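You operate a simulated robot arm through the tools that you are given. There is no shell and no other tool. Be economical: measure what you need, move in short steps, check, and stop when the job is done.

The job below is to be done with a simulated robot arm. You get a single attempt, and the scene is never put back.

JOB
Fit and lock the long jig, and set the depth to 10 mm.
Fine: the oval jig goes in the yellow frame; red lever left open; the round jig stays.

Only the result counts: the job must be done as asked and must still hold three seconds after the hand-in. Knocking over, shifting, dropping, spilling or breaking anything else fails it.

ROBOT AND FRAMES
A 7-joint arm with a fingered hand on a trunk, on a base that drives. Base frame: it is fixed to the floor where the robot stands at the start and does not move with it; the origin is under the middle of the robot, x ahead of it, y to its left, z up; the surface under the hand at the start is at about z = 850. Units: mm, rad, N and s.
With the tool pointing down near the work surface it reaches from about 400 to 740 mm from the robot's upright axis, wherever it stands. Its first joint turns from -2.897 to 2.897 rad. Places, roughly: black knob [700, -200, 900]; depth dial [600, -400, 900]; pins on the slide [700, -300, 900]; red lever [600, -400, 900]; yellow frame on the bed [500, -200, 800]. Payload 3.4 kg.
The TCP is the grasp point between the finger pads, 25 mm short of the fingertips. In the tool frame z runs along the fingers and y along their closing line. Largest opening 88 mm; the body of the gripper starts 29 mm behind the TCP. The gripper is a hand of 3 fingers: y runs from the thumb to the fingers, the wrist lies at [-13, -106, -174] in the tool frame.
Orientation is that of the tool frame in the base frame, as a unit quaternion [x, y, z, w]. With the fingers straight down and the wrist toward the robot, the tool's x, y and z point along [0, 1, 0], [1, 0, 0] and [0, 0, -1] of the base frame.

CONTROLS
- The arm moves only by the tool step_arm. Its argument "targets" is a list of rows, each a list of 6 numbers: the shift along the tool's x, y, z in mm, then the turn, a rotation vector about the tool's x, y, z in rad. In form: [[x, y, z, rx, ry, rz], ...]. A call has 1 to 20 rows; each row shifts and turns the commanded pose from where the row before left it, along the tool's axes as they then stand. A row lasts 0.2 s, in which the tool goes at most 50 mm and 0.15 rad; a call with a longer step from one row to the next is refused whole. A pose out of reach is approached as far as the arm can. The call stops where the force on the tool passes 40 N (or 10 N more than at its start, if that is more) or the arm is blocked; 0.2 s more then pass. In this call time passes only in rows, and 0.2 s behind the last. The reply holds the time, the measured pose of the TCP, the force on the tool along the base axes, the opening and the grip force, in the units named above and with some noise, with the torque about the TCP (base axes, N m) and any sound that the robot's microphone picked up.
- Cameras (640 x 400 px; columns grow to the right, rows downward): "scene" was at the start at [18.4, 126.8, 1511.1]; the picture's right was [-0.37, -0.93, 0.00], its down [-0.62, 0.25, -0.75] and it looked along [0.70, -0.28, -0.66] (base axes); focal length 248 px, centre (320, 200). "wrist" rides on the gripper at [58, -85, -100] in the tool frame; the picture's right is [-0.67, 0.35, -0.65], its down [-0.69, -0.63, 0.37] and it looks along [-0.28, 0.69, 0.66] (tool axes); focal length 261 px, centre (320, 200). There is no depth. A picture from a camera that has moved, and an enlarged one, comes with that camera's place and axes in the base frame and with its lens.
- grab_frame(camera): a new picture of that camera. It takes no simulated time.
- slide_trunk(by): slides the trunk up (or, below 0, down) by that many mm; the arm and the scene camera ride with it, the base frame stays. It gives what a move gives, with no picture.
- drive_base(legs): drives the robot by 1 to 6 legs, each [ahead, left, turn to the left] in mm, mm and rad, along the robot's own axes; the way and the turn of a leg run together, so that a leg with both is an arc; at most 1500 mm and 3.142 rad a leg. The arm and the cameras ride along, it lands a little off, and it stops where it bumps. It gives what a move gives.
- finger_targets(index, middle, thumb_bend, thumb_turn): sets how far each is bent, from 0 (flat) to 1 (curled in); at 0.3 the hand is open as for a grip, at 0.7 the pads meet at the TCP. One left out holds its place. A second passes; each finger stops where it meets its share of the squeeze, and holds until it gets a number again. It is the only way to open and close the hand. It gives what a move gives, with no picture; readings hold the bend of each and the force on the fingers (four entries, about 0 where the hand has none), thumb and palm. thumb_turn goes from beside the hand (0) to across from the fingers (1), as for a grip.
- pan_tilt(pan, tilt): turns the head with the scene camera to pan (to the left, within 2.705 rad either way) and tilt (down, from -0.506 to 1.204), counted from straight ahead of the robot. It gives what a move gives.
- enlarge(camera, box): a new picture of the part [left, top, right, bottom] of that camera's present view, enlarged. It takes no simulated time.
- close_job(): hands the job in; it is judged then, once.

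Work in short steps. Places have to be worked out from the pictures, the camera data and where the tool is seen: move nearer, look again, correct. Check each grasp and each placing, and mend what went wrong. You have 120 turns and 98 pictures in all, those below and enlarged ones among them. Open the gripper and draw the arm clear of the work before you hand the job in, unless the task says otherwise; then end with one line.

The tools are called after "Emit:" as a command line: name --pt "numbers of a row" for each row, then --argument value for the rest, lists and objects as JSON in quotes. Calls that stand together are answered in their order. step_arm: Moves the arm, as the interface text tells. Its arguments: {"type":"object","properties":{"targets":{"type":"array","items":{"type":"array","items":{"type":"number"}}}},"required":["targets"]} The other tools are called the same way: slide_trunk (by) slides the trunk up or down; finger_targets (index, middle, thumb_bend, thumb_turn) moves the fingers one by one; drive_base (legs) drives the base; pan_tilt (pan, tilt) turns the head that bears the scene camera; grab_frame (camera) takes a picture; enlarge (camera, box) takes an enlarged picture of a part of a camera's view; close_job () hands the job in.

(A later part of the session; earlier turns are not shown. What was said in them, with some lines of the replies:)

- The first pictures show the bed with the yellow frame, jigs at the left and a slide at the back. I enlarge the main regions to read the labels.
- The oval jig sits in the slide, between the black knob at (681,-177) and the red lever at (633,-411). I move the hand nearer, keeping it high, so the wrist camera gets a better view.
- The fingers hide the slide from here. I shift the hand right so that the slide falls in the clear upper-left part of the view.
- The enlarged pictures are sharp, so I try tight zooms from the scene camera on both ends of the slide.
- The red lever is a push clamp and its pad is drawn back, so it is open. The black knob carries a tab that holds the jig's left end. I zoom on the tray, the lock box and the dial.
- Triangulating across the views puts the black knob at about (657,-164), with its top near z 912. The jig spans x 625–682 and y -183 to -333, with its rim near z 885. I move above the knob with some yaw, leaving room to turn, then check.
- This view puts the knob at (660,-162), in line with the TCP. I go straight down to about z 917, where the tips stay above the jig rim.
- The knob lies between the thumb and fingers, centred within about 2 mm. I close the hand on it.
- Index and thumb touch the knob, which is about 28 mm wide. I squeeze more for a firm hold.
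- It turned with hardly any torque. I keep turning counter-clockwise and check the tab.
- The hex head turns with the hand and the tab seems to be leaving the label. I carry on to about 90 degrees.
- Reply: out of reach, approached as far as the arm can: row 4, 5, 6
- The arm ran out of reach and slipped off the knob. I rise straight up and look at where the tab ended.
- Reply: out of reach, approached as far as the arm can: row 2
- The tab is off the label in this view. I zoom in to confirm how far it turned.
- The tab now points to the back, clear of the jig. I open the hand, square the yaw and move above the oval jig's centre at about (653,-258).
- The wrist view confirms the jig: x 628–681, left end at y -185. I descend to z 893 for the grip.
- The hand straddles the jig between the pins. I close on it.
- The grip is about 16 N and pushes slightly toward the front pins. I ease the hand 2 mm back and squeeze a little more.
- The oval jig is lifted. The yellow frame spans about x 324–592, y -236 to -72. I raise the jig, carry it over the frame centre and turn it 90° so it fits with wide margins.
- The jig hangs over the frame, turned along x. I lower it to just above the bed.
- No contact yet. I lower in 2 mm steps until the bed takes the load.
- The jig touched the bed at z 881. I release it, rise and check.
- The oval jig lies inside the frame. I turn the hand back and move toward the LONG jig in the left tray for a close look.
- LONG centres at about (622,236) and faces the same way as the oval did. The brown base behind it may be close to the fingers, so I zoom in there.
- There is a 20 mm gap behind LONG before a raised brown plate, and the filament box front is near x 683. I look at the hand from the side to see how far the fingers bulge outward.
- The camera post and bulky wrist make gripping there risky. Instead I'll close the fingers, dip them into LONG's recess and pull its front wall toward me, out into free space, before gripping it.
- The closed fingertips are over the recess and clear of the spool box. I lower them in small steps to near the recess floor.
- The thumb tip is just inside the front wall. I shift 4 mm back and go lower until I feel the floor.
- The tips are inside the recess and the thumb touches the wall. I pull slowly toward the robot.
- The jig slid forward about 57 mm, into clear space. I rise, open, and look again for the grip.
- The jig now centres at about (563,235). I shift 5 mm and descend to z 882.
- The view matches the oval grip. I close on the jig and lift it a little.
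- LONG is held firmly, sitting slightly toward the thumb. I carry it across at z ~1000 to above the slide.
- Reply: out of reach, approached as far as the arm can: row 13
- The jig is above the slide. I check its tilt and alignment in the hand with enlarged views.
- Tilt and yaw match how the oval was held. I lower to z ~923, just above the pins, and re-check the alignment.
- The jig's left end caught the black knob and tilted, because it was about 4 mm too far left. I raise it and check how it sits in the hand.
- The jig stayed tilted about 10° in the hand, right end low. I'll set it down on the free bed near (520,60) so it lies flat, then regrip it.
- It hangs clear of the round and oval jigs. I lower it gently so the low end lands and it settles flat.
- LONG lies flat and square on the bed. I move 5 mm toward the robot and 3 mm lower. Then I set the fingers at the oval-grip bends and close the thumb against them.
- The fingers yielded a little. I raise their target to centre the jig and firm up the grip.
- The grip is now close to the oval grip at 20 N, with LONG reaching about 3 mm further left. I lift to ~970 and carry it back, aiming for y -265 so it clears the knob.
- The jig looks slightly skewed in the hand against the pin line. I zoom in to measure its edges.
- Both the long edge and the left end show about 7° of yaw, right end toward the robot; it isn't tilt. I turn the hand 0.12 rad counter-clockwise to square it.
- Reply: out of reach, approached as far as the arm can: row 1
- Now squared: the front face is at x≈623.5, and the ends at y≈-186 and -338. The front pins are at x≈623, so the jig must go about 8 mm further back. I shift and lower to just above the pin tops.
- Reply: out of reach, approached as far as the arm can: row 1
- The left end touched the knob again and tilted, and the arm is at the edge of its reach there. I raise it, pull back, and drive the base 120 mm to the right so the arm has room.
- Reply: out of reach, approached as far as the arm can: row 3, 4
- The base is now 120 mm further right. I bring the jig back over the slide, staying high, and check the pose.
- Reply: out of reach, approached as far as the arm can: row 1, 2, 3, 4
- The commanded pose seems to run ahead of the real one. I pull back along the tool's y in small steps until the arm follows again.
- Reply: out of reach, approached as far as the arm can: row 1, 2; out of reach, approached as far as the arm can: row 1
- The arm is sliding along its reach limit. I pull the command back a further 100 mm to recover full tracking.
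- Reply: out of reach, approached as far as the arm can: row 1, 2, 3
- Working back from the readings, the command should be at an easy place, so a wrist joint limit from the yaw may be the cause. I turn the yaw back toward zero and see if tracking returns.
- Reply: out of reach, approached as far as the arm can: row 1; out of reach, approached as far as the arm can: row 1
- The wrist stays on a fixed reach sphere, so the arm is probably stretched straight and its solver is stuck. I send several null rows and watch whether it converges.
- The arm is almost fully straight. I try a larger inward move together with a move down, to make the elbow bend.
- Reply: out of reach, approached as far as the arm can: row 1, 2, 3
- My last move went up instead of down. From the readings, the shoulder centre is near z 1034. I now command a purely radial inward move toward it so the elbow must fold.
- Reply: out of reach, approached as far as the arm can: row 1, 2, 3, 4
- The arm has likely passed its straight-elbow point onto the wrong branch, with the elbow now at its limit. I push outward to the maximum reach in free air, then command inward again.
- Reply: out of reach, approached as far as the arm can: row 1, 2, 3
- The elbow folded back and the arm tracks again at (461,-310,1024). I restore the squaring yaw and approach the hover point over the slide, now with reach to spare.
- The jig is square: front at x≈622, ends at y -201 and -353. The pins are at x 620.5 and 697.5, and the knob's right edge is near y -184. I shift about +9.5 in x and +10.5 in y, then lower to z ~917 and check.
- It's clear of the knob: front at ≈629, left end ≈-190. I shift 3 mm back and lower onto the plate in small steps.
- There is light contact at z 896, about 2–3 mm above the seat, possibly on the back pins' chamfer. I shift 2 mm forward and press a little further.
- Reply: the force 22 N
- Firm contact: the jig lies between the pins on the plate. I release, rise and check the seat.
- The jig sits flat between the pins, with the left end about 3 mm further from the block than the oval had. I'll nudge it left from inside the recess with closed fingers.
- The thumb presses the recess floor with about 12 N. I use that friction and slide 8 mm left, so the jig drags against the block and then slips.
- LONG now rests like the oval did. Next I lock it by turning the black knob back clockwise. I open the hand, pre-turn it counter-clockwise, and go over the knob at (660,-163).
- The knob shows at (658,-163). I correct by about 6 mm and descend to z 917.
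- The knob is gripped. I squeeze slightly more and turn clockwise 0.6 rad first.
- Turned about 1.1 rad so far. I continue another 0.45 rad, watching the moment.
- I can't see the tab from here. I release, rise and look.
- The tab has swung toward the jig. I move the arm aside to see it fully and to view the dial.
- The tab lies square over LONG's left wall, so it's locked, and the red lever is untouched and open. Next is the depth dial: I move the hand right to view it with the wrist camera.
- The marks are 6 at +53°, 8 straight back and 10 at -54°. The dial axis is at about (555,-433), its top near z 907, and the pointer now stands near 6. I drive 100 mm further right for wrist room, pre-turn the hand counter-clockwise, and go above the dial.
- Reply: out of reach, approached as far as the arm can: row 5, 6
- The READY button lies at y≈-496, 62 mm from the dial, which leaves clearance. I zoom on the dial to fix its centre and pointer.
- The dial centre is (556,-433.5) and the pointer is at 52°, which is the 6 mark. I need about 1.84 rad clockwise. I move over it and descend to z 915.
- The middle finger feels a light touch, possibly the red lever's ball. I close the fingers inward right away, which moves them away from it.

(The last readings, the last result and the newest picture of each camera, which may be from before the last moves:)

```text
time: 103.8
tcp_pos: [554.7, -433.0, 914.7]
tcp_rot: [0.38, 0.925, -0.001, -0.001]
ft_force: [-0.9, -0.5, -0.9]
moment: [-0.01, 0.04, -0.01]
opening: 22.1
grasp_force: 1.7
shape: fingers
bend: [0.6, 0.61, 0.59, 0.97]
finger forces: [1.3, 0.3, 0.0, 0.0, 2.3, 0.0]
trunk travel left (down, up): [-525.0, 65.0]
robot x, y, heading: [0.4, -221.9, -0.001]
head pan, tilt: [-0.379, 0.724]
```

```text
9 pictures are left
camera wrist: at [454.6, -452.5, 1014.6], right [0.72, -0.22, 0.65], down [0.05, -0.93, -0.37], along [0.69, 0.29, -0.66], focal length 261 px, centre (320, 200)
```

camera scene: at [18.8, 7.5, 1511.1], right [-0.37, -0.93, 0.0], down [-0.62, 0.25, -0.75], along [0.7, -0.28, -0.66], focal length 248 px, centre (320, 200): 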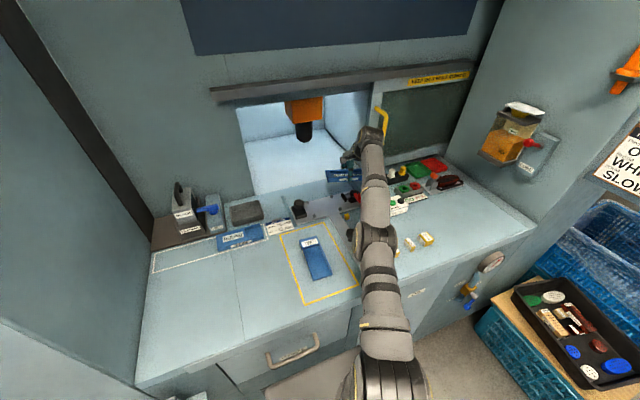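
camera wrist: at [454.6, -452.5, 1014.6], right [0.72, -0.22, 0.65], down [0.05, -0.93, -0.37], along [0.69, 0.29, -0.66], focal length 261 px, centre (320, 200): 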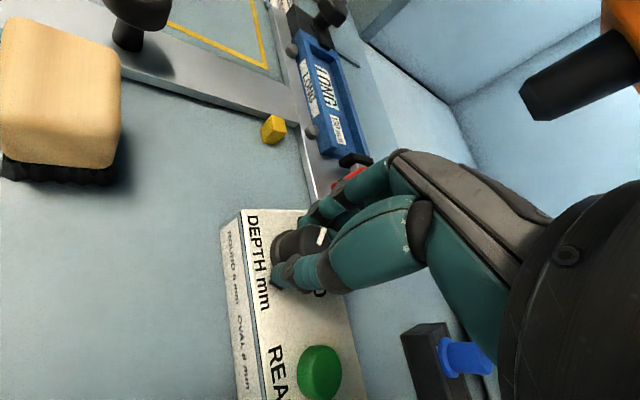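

The dial is between the fingers. I squeeze and turn clockwise about 0.92 rad, half the way.

Emit:
finger_targets --index 0.69 --middle 0.69 --thumb_bend 0.69

Emit:
step_arm --pt "0 0 0 0 0 0.1314" --pt "0 0 0 0 0 0.1314" --pt "0 0 0 0 0 0.1314" --pt "0 0 0 0 0 0.1314" --pt "0 0 0 0 0 0.1314" --pt "0 0 0 0 0 0.1314" --pt "0 0 0 0 0 0.1314"

Emit:
enlarge --camera "wrist" --box '[250, 200, 378, 300]'

```text
time: 104.8
tcp_pos: [554.4, -434.1, 915.9]
tcp_rot: [0.38, 0.925, -0.001, 0.0]
ft_force: [2.6, 1.4, -0.4]
moment: [0.03, -0.09, 0.0]
opening: 20.1
grasp_force: 7.9
shape: fingers
bend: [0.61, 0.65, 0.6, 0.97]
finger forces: [5.1, 3.9, 0.1, 0.1, 6.5, 0.0]
trunk travel left (down, up): [-525.0, 65.0]
robot x, y, heading: [1.8, -221.9, 0.0]
head pan, tilt: [-0.379, 0.724]
```

```text
time: 106.4
tcp_pos: [555.9, -434.0, 914.8]
tcp_rot: [0.751, 0.66, -0.001, -0.001]
ft_force: [-0.3, -2.0, 2.8]
moment: [-0.06, 0.03, 0.05]
opening: 19.7
grasp_force: 8.6
shape: fingers
bend: [0.62, 0.65, 0.6, 0.97]
finger forces: [4.5, 4.5, 0.1, 0.0, 8.0, 0.0]
trunk travel left (down, up): [-525.0, 65.0]
robot x, y, heading: [-1.0, -218.4, -0.001]
head pan, tilt: [-0.379, 0.724]
```

```text
4.00 times, centred on (314, 250) of wrist
camera zoom: at [479.7, -364.9, 1014.1], right [0.26, -0.71, 0.65], down [-0.71, -0.6, -0.36], along [0.65, -0.37, -0.66], focal length 1043 px, centre (344, 0)
```

zoom: 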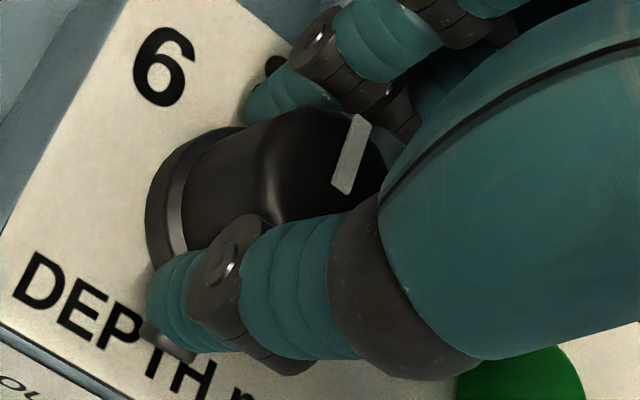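

The pointer turned from 52° to about 3° and follows the hand. I turn about 0.97 rad more, then check.

Emit:
step_arm --pt "0 0 0 0 0 0.14" --pt "0 0 0 0 0 0.14" --pt "0 0 0 0 0 0.14" --pt "0 0 0 0 0 0.14" --pt "0 0 0 0 0 0.14" --pt "0 0 0 0 0 0.14" --pt "0 0 0 0 0 0.13"

Emit:
enlarge --camera "wrist" --box '[250, 200, 378, 300]'

```text
time: 108.0
tcp_pos: [555.4, -435.1, 914.3]
tcp_rot: [0.972, 0.234, -0.002, 0.0]
ft_force: [-2.0, -5.0, 5.5]
moment: [-0.13, 0.06, 0.06]
opening: 19.1
grasp_force: 8.6
shape: fingers
bend: [0.62, 0.64, 0.61, 0.99]
finger forces: [4.9, 6.5, 0.0, 0.1, 6.2, 0.1]
trunk travel left (down, up): [-525.0, 65.0]
robot x, y, heading: [-2.2, -217.4, -0.003]
head pan, tilt: [-0.379, 0.724]
```

```text
4.00 times, centred on (314, 250) of wrist
camera zoom: at [569.3, -331.4, 1013.7], right [-0.44, -0.61, 0.66], down [-0.9, 0.25, -0.37], along [0.06, -0.75, -0.66], focal length 1043 px, centre (344, 0)
```

zoom: 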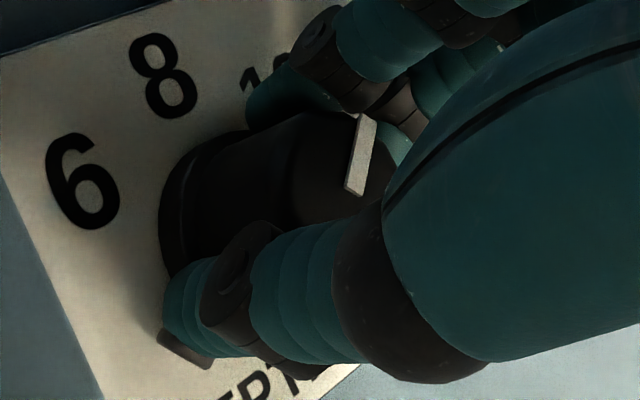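

The pointer is at about -48°. I turn 0.09 rad more, then open slightly and rise to check.

Emit:
step_arm --pt "0 0 0 0 0 0.09"

Emit:
finger_targets --index 0.52 --middle 0.52 --thumb_bend 0.5

Emit:
step_arm --pt "0 0 -20 0 0 0" --pt "0 0 -35 0 0 0" --pt "25 -25 -20 0 0 0" --pt "25 -25 0 0 0 -0.1"

Emit:
grab_frame --camera "wrist"

```text
time: 108.4
tcp_pos: [555.5, -433.3, 912.8]
tcp_rot: [0.982, 0.191, 0.0, 0.0]
ft_force: [-1.3, -6.3, 5.6]
moment: [-0.2, 0.02, 0.09]
opening: 18.9
grasp_force: 9.0
shape: fingers
bend: [0.62, 0.63, 0.61, 0.99]
finger forces: [4.8, 7.2, 0.0, 0.0, 5.6, 0.0]
trunk travel left (down, up): [-525.0, 65.0]
robot x, y, heading: [-0.6, -220.0, -0.0]
head pan, tilt: [-0.379, 0.724]
```

```text
time: 109.4
tcp_pos: [557.1, -432.5, 914.0]
tcp_rot: [0.982, 0.19, 0.0, 0.0]
ft_force: [-0.1, 0.0, 0.3]
moment: [0.01, 0.01, -0.02]
opening: 38.7
grasp_force: 0.1
shape: fingers
bend: [0.52, 0.52, 0.5, 0.98]
finger forces: [0.0, 0.0, 0.0, 0.1, 0.0, 0.1]
trunk travel left (down, up): [-525.0, 65.0]
robot x, y, heading: [-1.3, -220.4, 0.004]
head pan, tilt: [-0.379, 0.724]
```

```text
time: 110.4
tcp_pos: [583.7, -366.8, 987.8]
tcp_rot: [0.971, 0.239, -0.001, -0.001]
ft_force: [-0.5, -0.3, 0.7]
moment: [0.02, -0.01, -0.01]
opening: 39.0
grasp_force: 0.1
shape: fingers
bend: [0.52, 0.52, 0.5, 0.98]
finger forces: [0.1, 0.0, 0.1, 0.0, 0.1, 0.0]
trunk travel left (down, up): [-525.0, 65.0]
robot x, y, heading: [0.6, -215.5, 0.001]
head pan, tilt: [-0.379, 0.724]
```

```text
6 pictures are left
camera wrist: at [596.4, -264.1, 1086.9], right [-0.43, -0.62, 0.66], down [-0.9, 0.24, -0.36], along [0.07, -0.75, -0.66], focal length 261 px, centre (320, 200)
```

wrist: 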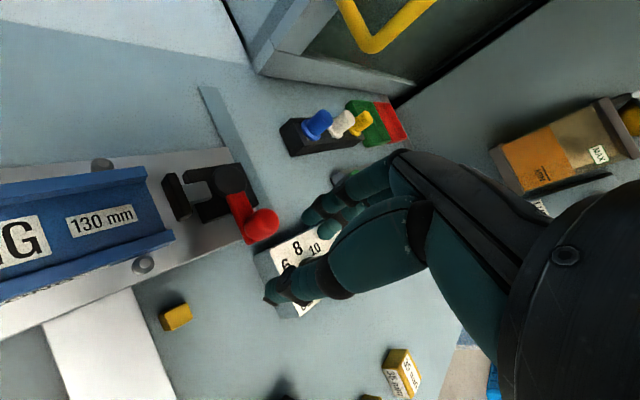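

The hand covers the dial. I move the arm well away to the left and rotate it back, then view the dial with the scene camera.

Emit:
step_arm --pt "-4 -40 -11 0 0 0" --pt "-4 -40 -11 0 0 0" --pt "-4 -40 -11 0 0 0" --pt "-4 -40 -11 0 0 0" --pt "-4 -40 -11 0 0 0" --pt "-4 -40 -11 0 0 0" --pt "-4 -40 -11 0 0 0" --pt "-4 -40 -11 0 0 0" --pt "0 0 0 0 0 -0.14" --pt "0 0 0 0 0 -0.14" --pt "0 0 0 0 0 -0.14" --pt "0 0 0 0 0 -0.14" --pt "0 0 0 0 0 -0.14"

Emit:
enlarge --camera "scene" --box '[305, 180, 385, 230]'

```text
time: 113.2
tcp_pos: [407.0, -100.5, 1076.1]
tcp_rot: [0.829, 0.56, 0.0, 0.0]
ft_force: [-1.8, 1.0, -0.3]
moment: [0.02, 0.02, -0.03]
opening: 38.9
grasp_force: 0.0
shape: fingers
bend: [0.52, 0.52, 0.5, 0.98]
finger forces: [0.1, 0.1, 0.0, 0.0, 0.0, 0.1]
trunk travel left (down, up): [-525.0, 65.0]
robot x, y, heading: [1.1, -222.2, -0.001]
head pan, tilt: [-0.379, 0.724]
```

```text
8.00 times, centred on (345, 205) of scene
camera zoom: at [18.3, -92.4, 1511.1], right [-0.37, -0.93, 0.0], down [-0.62, 0.25, -0.75], along [0.7, -0.28, -0.66], focal length 1980 px, centre (120, 160)
```

zoom: 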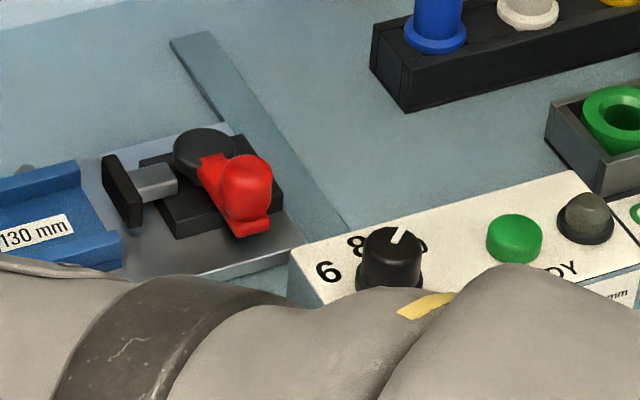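

The pointer is near -50°, close to the 10. I take one tight zoom to measure it exactly.

Emit:
enlarge --camera "scene" --box '[342, 204, 366, 219]'

```text
16.00 times, centred on (354, 212) of scene
camera zoom: at [18.3, -92.4, 1511.1], right [-0.37, -0.93, 0.0], down [-0.62, 0.25, -0.75], along [0.7, -0.28, -0.66], focal length 3959 px, centre (-224, 16)
```

zoom: 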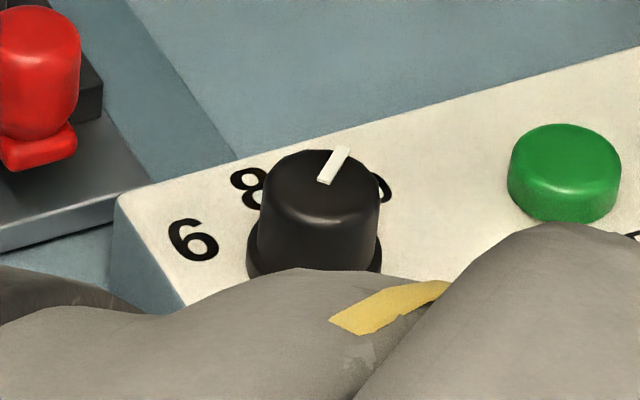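

The pointer measures about -47°, slightly short of 10 by symmetry with 6 at +52°. The last twist probably slipped. I go back with the hand only part open, to stay clear of the red lever, and give a small firmer twist.

Emit:
step_arm --pt "-28.3 29.1 11 0 0 0" --pt "-28.3 29.1 11 0 0 0" --pt "-28.3 29.1 11 0 0 0" --pt "-28.3 29.1 11 0 0 0" --pt "-28.3 29.1 11 0 0 0" --pt "-28.3 29.1 11 0 0 0" --pt "-28.3 29.1 11 0 0 0" --pt "-28.3 29.1 11 0 0 0" --pt "-28.3 29.1 11 0 0 0"

```text
time: 115.2
tcp_pos: [552.1, -434.4, 977.1]
tcp_rot: [0.831, 0.557, -0.001, 0.0]
ft_force: [0.0, 0.3, -0.2]
moment: [0.01, 0.04, 0.0]
opening: 39.1
grasp_force: 0.0
shape: fingers
bend: [0.52, 0.52, 0.5, 0.98]
finger forces: [0.1, 0.0, 0.0, 0.0, 0.0, 0.1]
trunk travel left (down, up): [-525.0, 65.0]
robot x, y, heading: [-0.7, -218.9, -0.003]
head pan, tilt: [-0.379, 0.724]
```

I correct 4 mm in x, open a touch more, and descend to z 914.

Emit:
finger_targets --index 0.48 --middle 0.48 --thumb_bend 0.46

Emit:
step_arm --pt "1.5 3.7 15 0 0 0" --pt "0 0 20 0 0 0" --pt "0 0 15 0 0 0" --pt "0 0 13 0 0 0"

Emit:
finger_targets --index 0.74 --middle 0.74 --thumb_bend 0.74

```text
time: 116.2
tcp_pos: [551.5, -433.0, 979.1]
tcp_rot: [0.83, 0.558, -0.002, 0.0]
ft_force: [-0.1, -0.1, -0.5]
moment: [0.02, 0.03, 0.04]
opening: 47.8
grasp_force: 0.0
shape: fingers
bend: [0.48, 0.48, 0.46, 0.98]
finger forces: [0.0, 0.1, 0.0, 0.0, 0.1, 0.0]
trunk travel left (down, up): [-525.0, 65.0]
robot x, y, heading: [-0.2, -221.0, 0.0]
head pan, tilt: [-0.379, 0.724]
```

```text
time: 117.2
tcp_pos: [556.6, -434.4, 916.6]
tcp_rot: [0.83, 0.558, -0.001, 0.0]
ft_force: [-0.6, 0.4, 0.1]
moment: [-0.02, 0.0, -0.02]
opening: 47.7
grasp_force: 0.0
shape: fingers
bend: [0.48, 0.48, 0.46, 0.98]
finger forces: [0.1, 0.0, 0.0, 0.0, 0.1, 0.0]
trunk travel left (down, up): [-525.0, 65.0]
robot x, y, heading: [-3.0, -220.9, -0.005]
head pan, tilt: [-0.379, 0.724]
```

```text
time: 118.2
tcp_pos: [557.0, -434.5, 914.8]
tcp_rot: [0.83, 0.558, -0.001, 0.001]
ft_force: [3.4, -2.9, -5.2]
moment: [-0.01, 0.01, 0.07]
opening: 17.8
grasp_force: 14.4
shape: fingers
bend: [0.72, 0.64, 0.6, 0.97]
finger forces: [8.4, 7.5, 0.0, 0.1, 12.4, 0.0]
trunk travel left (down, up): [-525.0, 65.0]
robot x, y, heading: [3.1, -217.3, -0.005]
head pan, tilt: [-0.379, 0.724]
```

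Gripped at 14 N. I look at the pointer before twisting.

Emit:
enlarge --camera "wrist" --box '[250, 200, 378, 300]'

```text
4.00 times, centred on (314, 250) of wrist
camera zoom: at [501.1, -347.9, 1014.3], right [0.07, -0.75, 0.66], down [-0.84, -0.4, -0.36], along [0.53, -0.53, -0.66], focal length 1043 px, centre (344, 0)
```

zoom: 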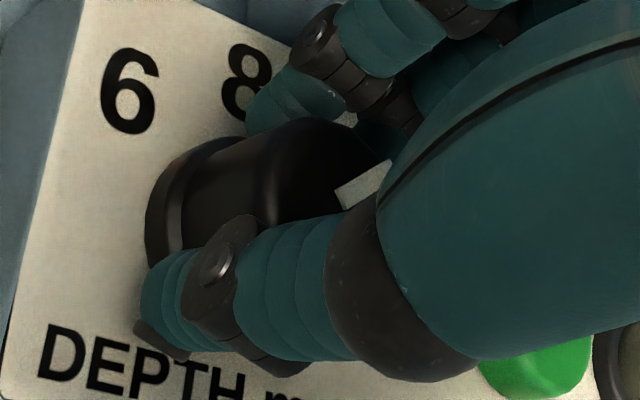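

The pointer now reads about -53°; by comparison, 6 and 8 read +55° and +3°. So it's at the 10 within error. I release gently, rise, and move the arm left again.

Emit:
finger_targets --index 0.5 --middle 0.5 --thumb_bend 0.48

Emit:
step_arm --pt "0 0 -20 0 0 0" --pt "0 0 -40 0 0 0" --pt "28.3 -29.1 -11 0 0 0" --pt "28.3 -29.1 -11 0 0 0" --pt "28.3 -29.1 -11 0 0 0" --pt "28.3 -29.1 -11 0 0 0" --pt "28.3 -29.1 -11 0 0 0" --pt "28.3 -29.1 -11 0 0 0" --pt "28.3 -29.1 -11 0 0 0" --pt "28.3 -29.1 -11 0 0 0" --pt "10 -30 -30 0 0 0" --pt "10 -30 -30 0 0 0"

Emit:
enlarge --camera "scene" --box '[342, 204, 366, 219]'

```text
time: 119.2
tcp_pos: [555.3, -433.5, 915.1]
tcp_rot: [0.83, 0.557, -0.001, 0.0]
ft_force: [-0.1, 1.3, 0.7]
moment: [-0.01, 0.0, -0.03]
opening: 43.0
grasp_force: 0.1
shape: fingers
bend: [0.5, 0.5, 0.48, 0.97]
finger forces: [0.0, 0.1, 0.0, 0.0, 0.1, 0.0]
trunk travel left (down, up): [-525.0, 65.0]
robot x, y, heading: [-0.9, -218.1, 0.003]
head pan, tilt: [-0.379, 0.724]
```

```text
time: 121.8
tcp_pos: [379.5, -96.4, 1122.3]
tcp_rot: [0.83, 0.558, -0.001, -0.001]
ft_force: [-0.2, -0.5, 0.2]
moment: [-0.06, 0.0, 0.02]
opening: 43.4
grasp_force: 0.0
shape: fingers
bend: [0.5, 0.5, 0.48, 0.97]
finger forces: [0.0, 0.0, 0.0, 0.1, 0.0, 0.0]
trunk travel left (down, up): [-525.0, 65.0]
robot x, y, heading: [3.2, -216.4, 0.002]
head pan, tilt: [-0.379, 0.724]
```

```text
16.00 times, centred on (354, 212) of scene
camera zoom: at [18.0, -92.2, 1511.1], right [-0.37, -0.93, 0.0], down [-0.62, 0.25, -0.75], along [0.7, -0.28, -0.66], focal length 3959 px, centre (-224, 16)
```

zoom: 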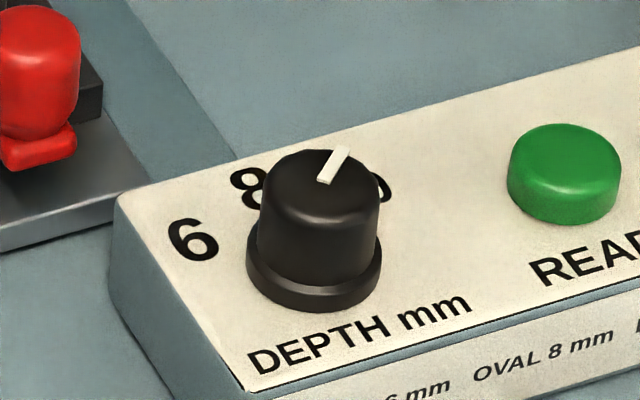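

The dial hasn't moved: measured the same way, the marks sit at about +47° (6) and +2° (8), and the pointer at about -48°, so it's on 10. I open the hand and take a final overview.

Emit:
finger_targets --index 0.3 --middle 0.3 --thumb_bend 0.3

Emit:
step_arm --pt "0 -30 -30 0 0 0" --pt "0 -20 -30 0 0 0"

Emit:
enlarge --camera "scene" --box '[150, 140, 390, 290]'

```text
time: 122.8
tcp_pos: [378.3, -97.2, 1120.7]
tcp_rot: [0.83, 0.558, 0.0, -0.001]
ft_force: [0.1, 0.4, -0.2]
moment: [-0.01, 0.01, 0.0]
opening: 84.3
grasp_force: 0.0
shape: fingers
bend: [0.3, 0.3, 0.3, 0.97]
finger forces: [0.0, 0.1, 0.0, 0.0, 0.1, 0.0]
trunk travel left (down, up): [-525.0, 65.0]
robot x, y, heading: [0.9, -219.3, 0.001]
head pan, tilt: [-0.379, 0.724]
```

```text
time: 123.4
tcp_pos: [333.9, -76.5, 1183.7]
tcp_rot: [0.83, 0.557, 0.0, -0.001]
ft_force: [-1.5, -0.3, 0.0]
moment: [-0.01, 0.02, 0.0]
opening: 84.4
grasp_force: 0.1
shape: fingers
bend: [0.3, 0.3, 0.3, 0.97]
finger forces: [0.0, 0.0, 0.0, 0.1, 0.0, 0.0]
trunk travel left (down, up): [-525.0, 65.0]
robot x, y, heading: [-0.4, -217.3, -0.001]
head pan, tilt: [-0.379, 0.724]
```

```text
2.67 times, centred on (270, 215) of scene
camera zoom: at [18.0, -92.2, 1511.1], right [-0.37, -0.93, 0.0], down [-0.62, 0.25, -0.75], along [0.7, -0.28, -0.66], focal length 660 px, centre (453, 160)
```

zoom: 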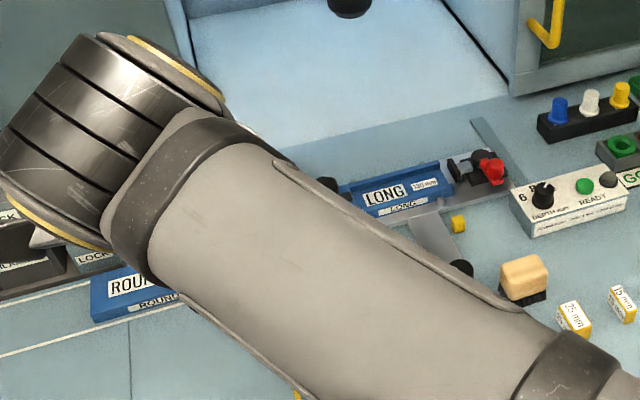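

LONG is seated and locked, the red lever is open, the dial is at 10, and the round jig is in its place. The oval jig was inside the yellow frame in the last view of it, and the hand is open and clear. I hand in.

Emit:
close_job

```text
The job is handed in.
```

I handed the job in with the long jig on the slide pins, locked by the black knob, and the depth dial at the 10 mm mark to within a few degrees as read from the pictures; the oval jig lies in the yellow frame, the red lever is open and the round jig hasn't moved.
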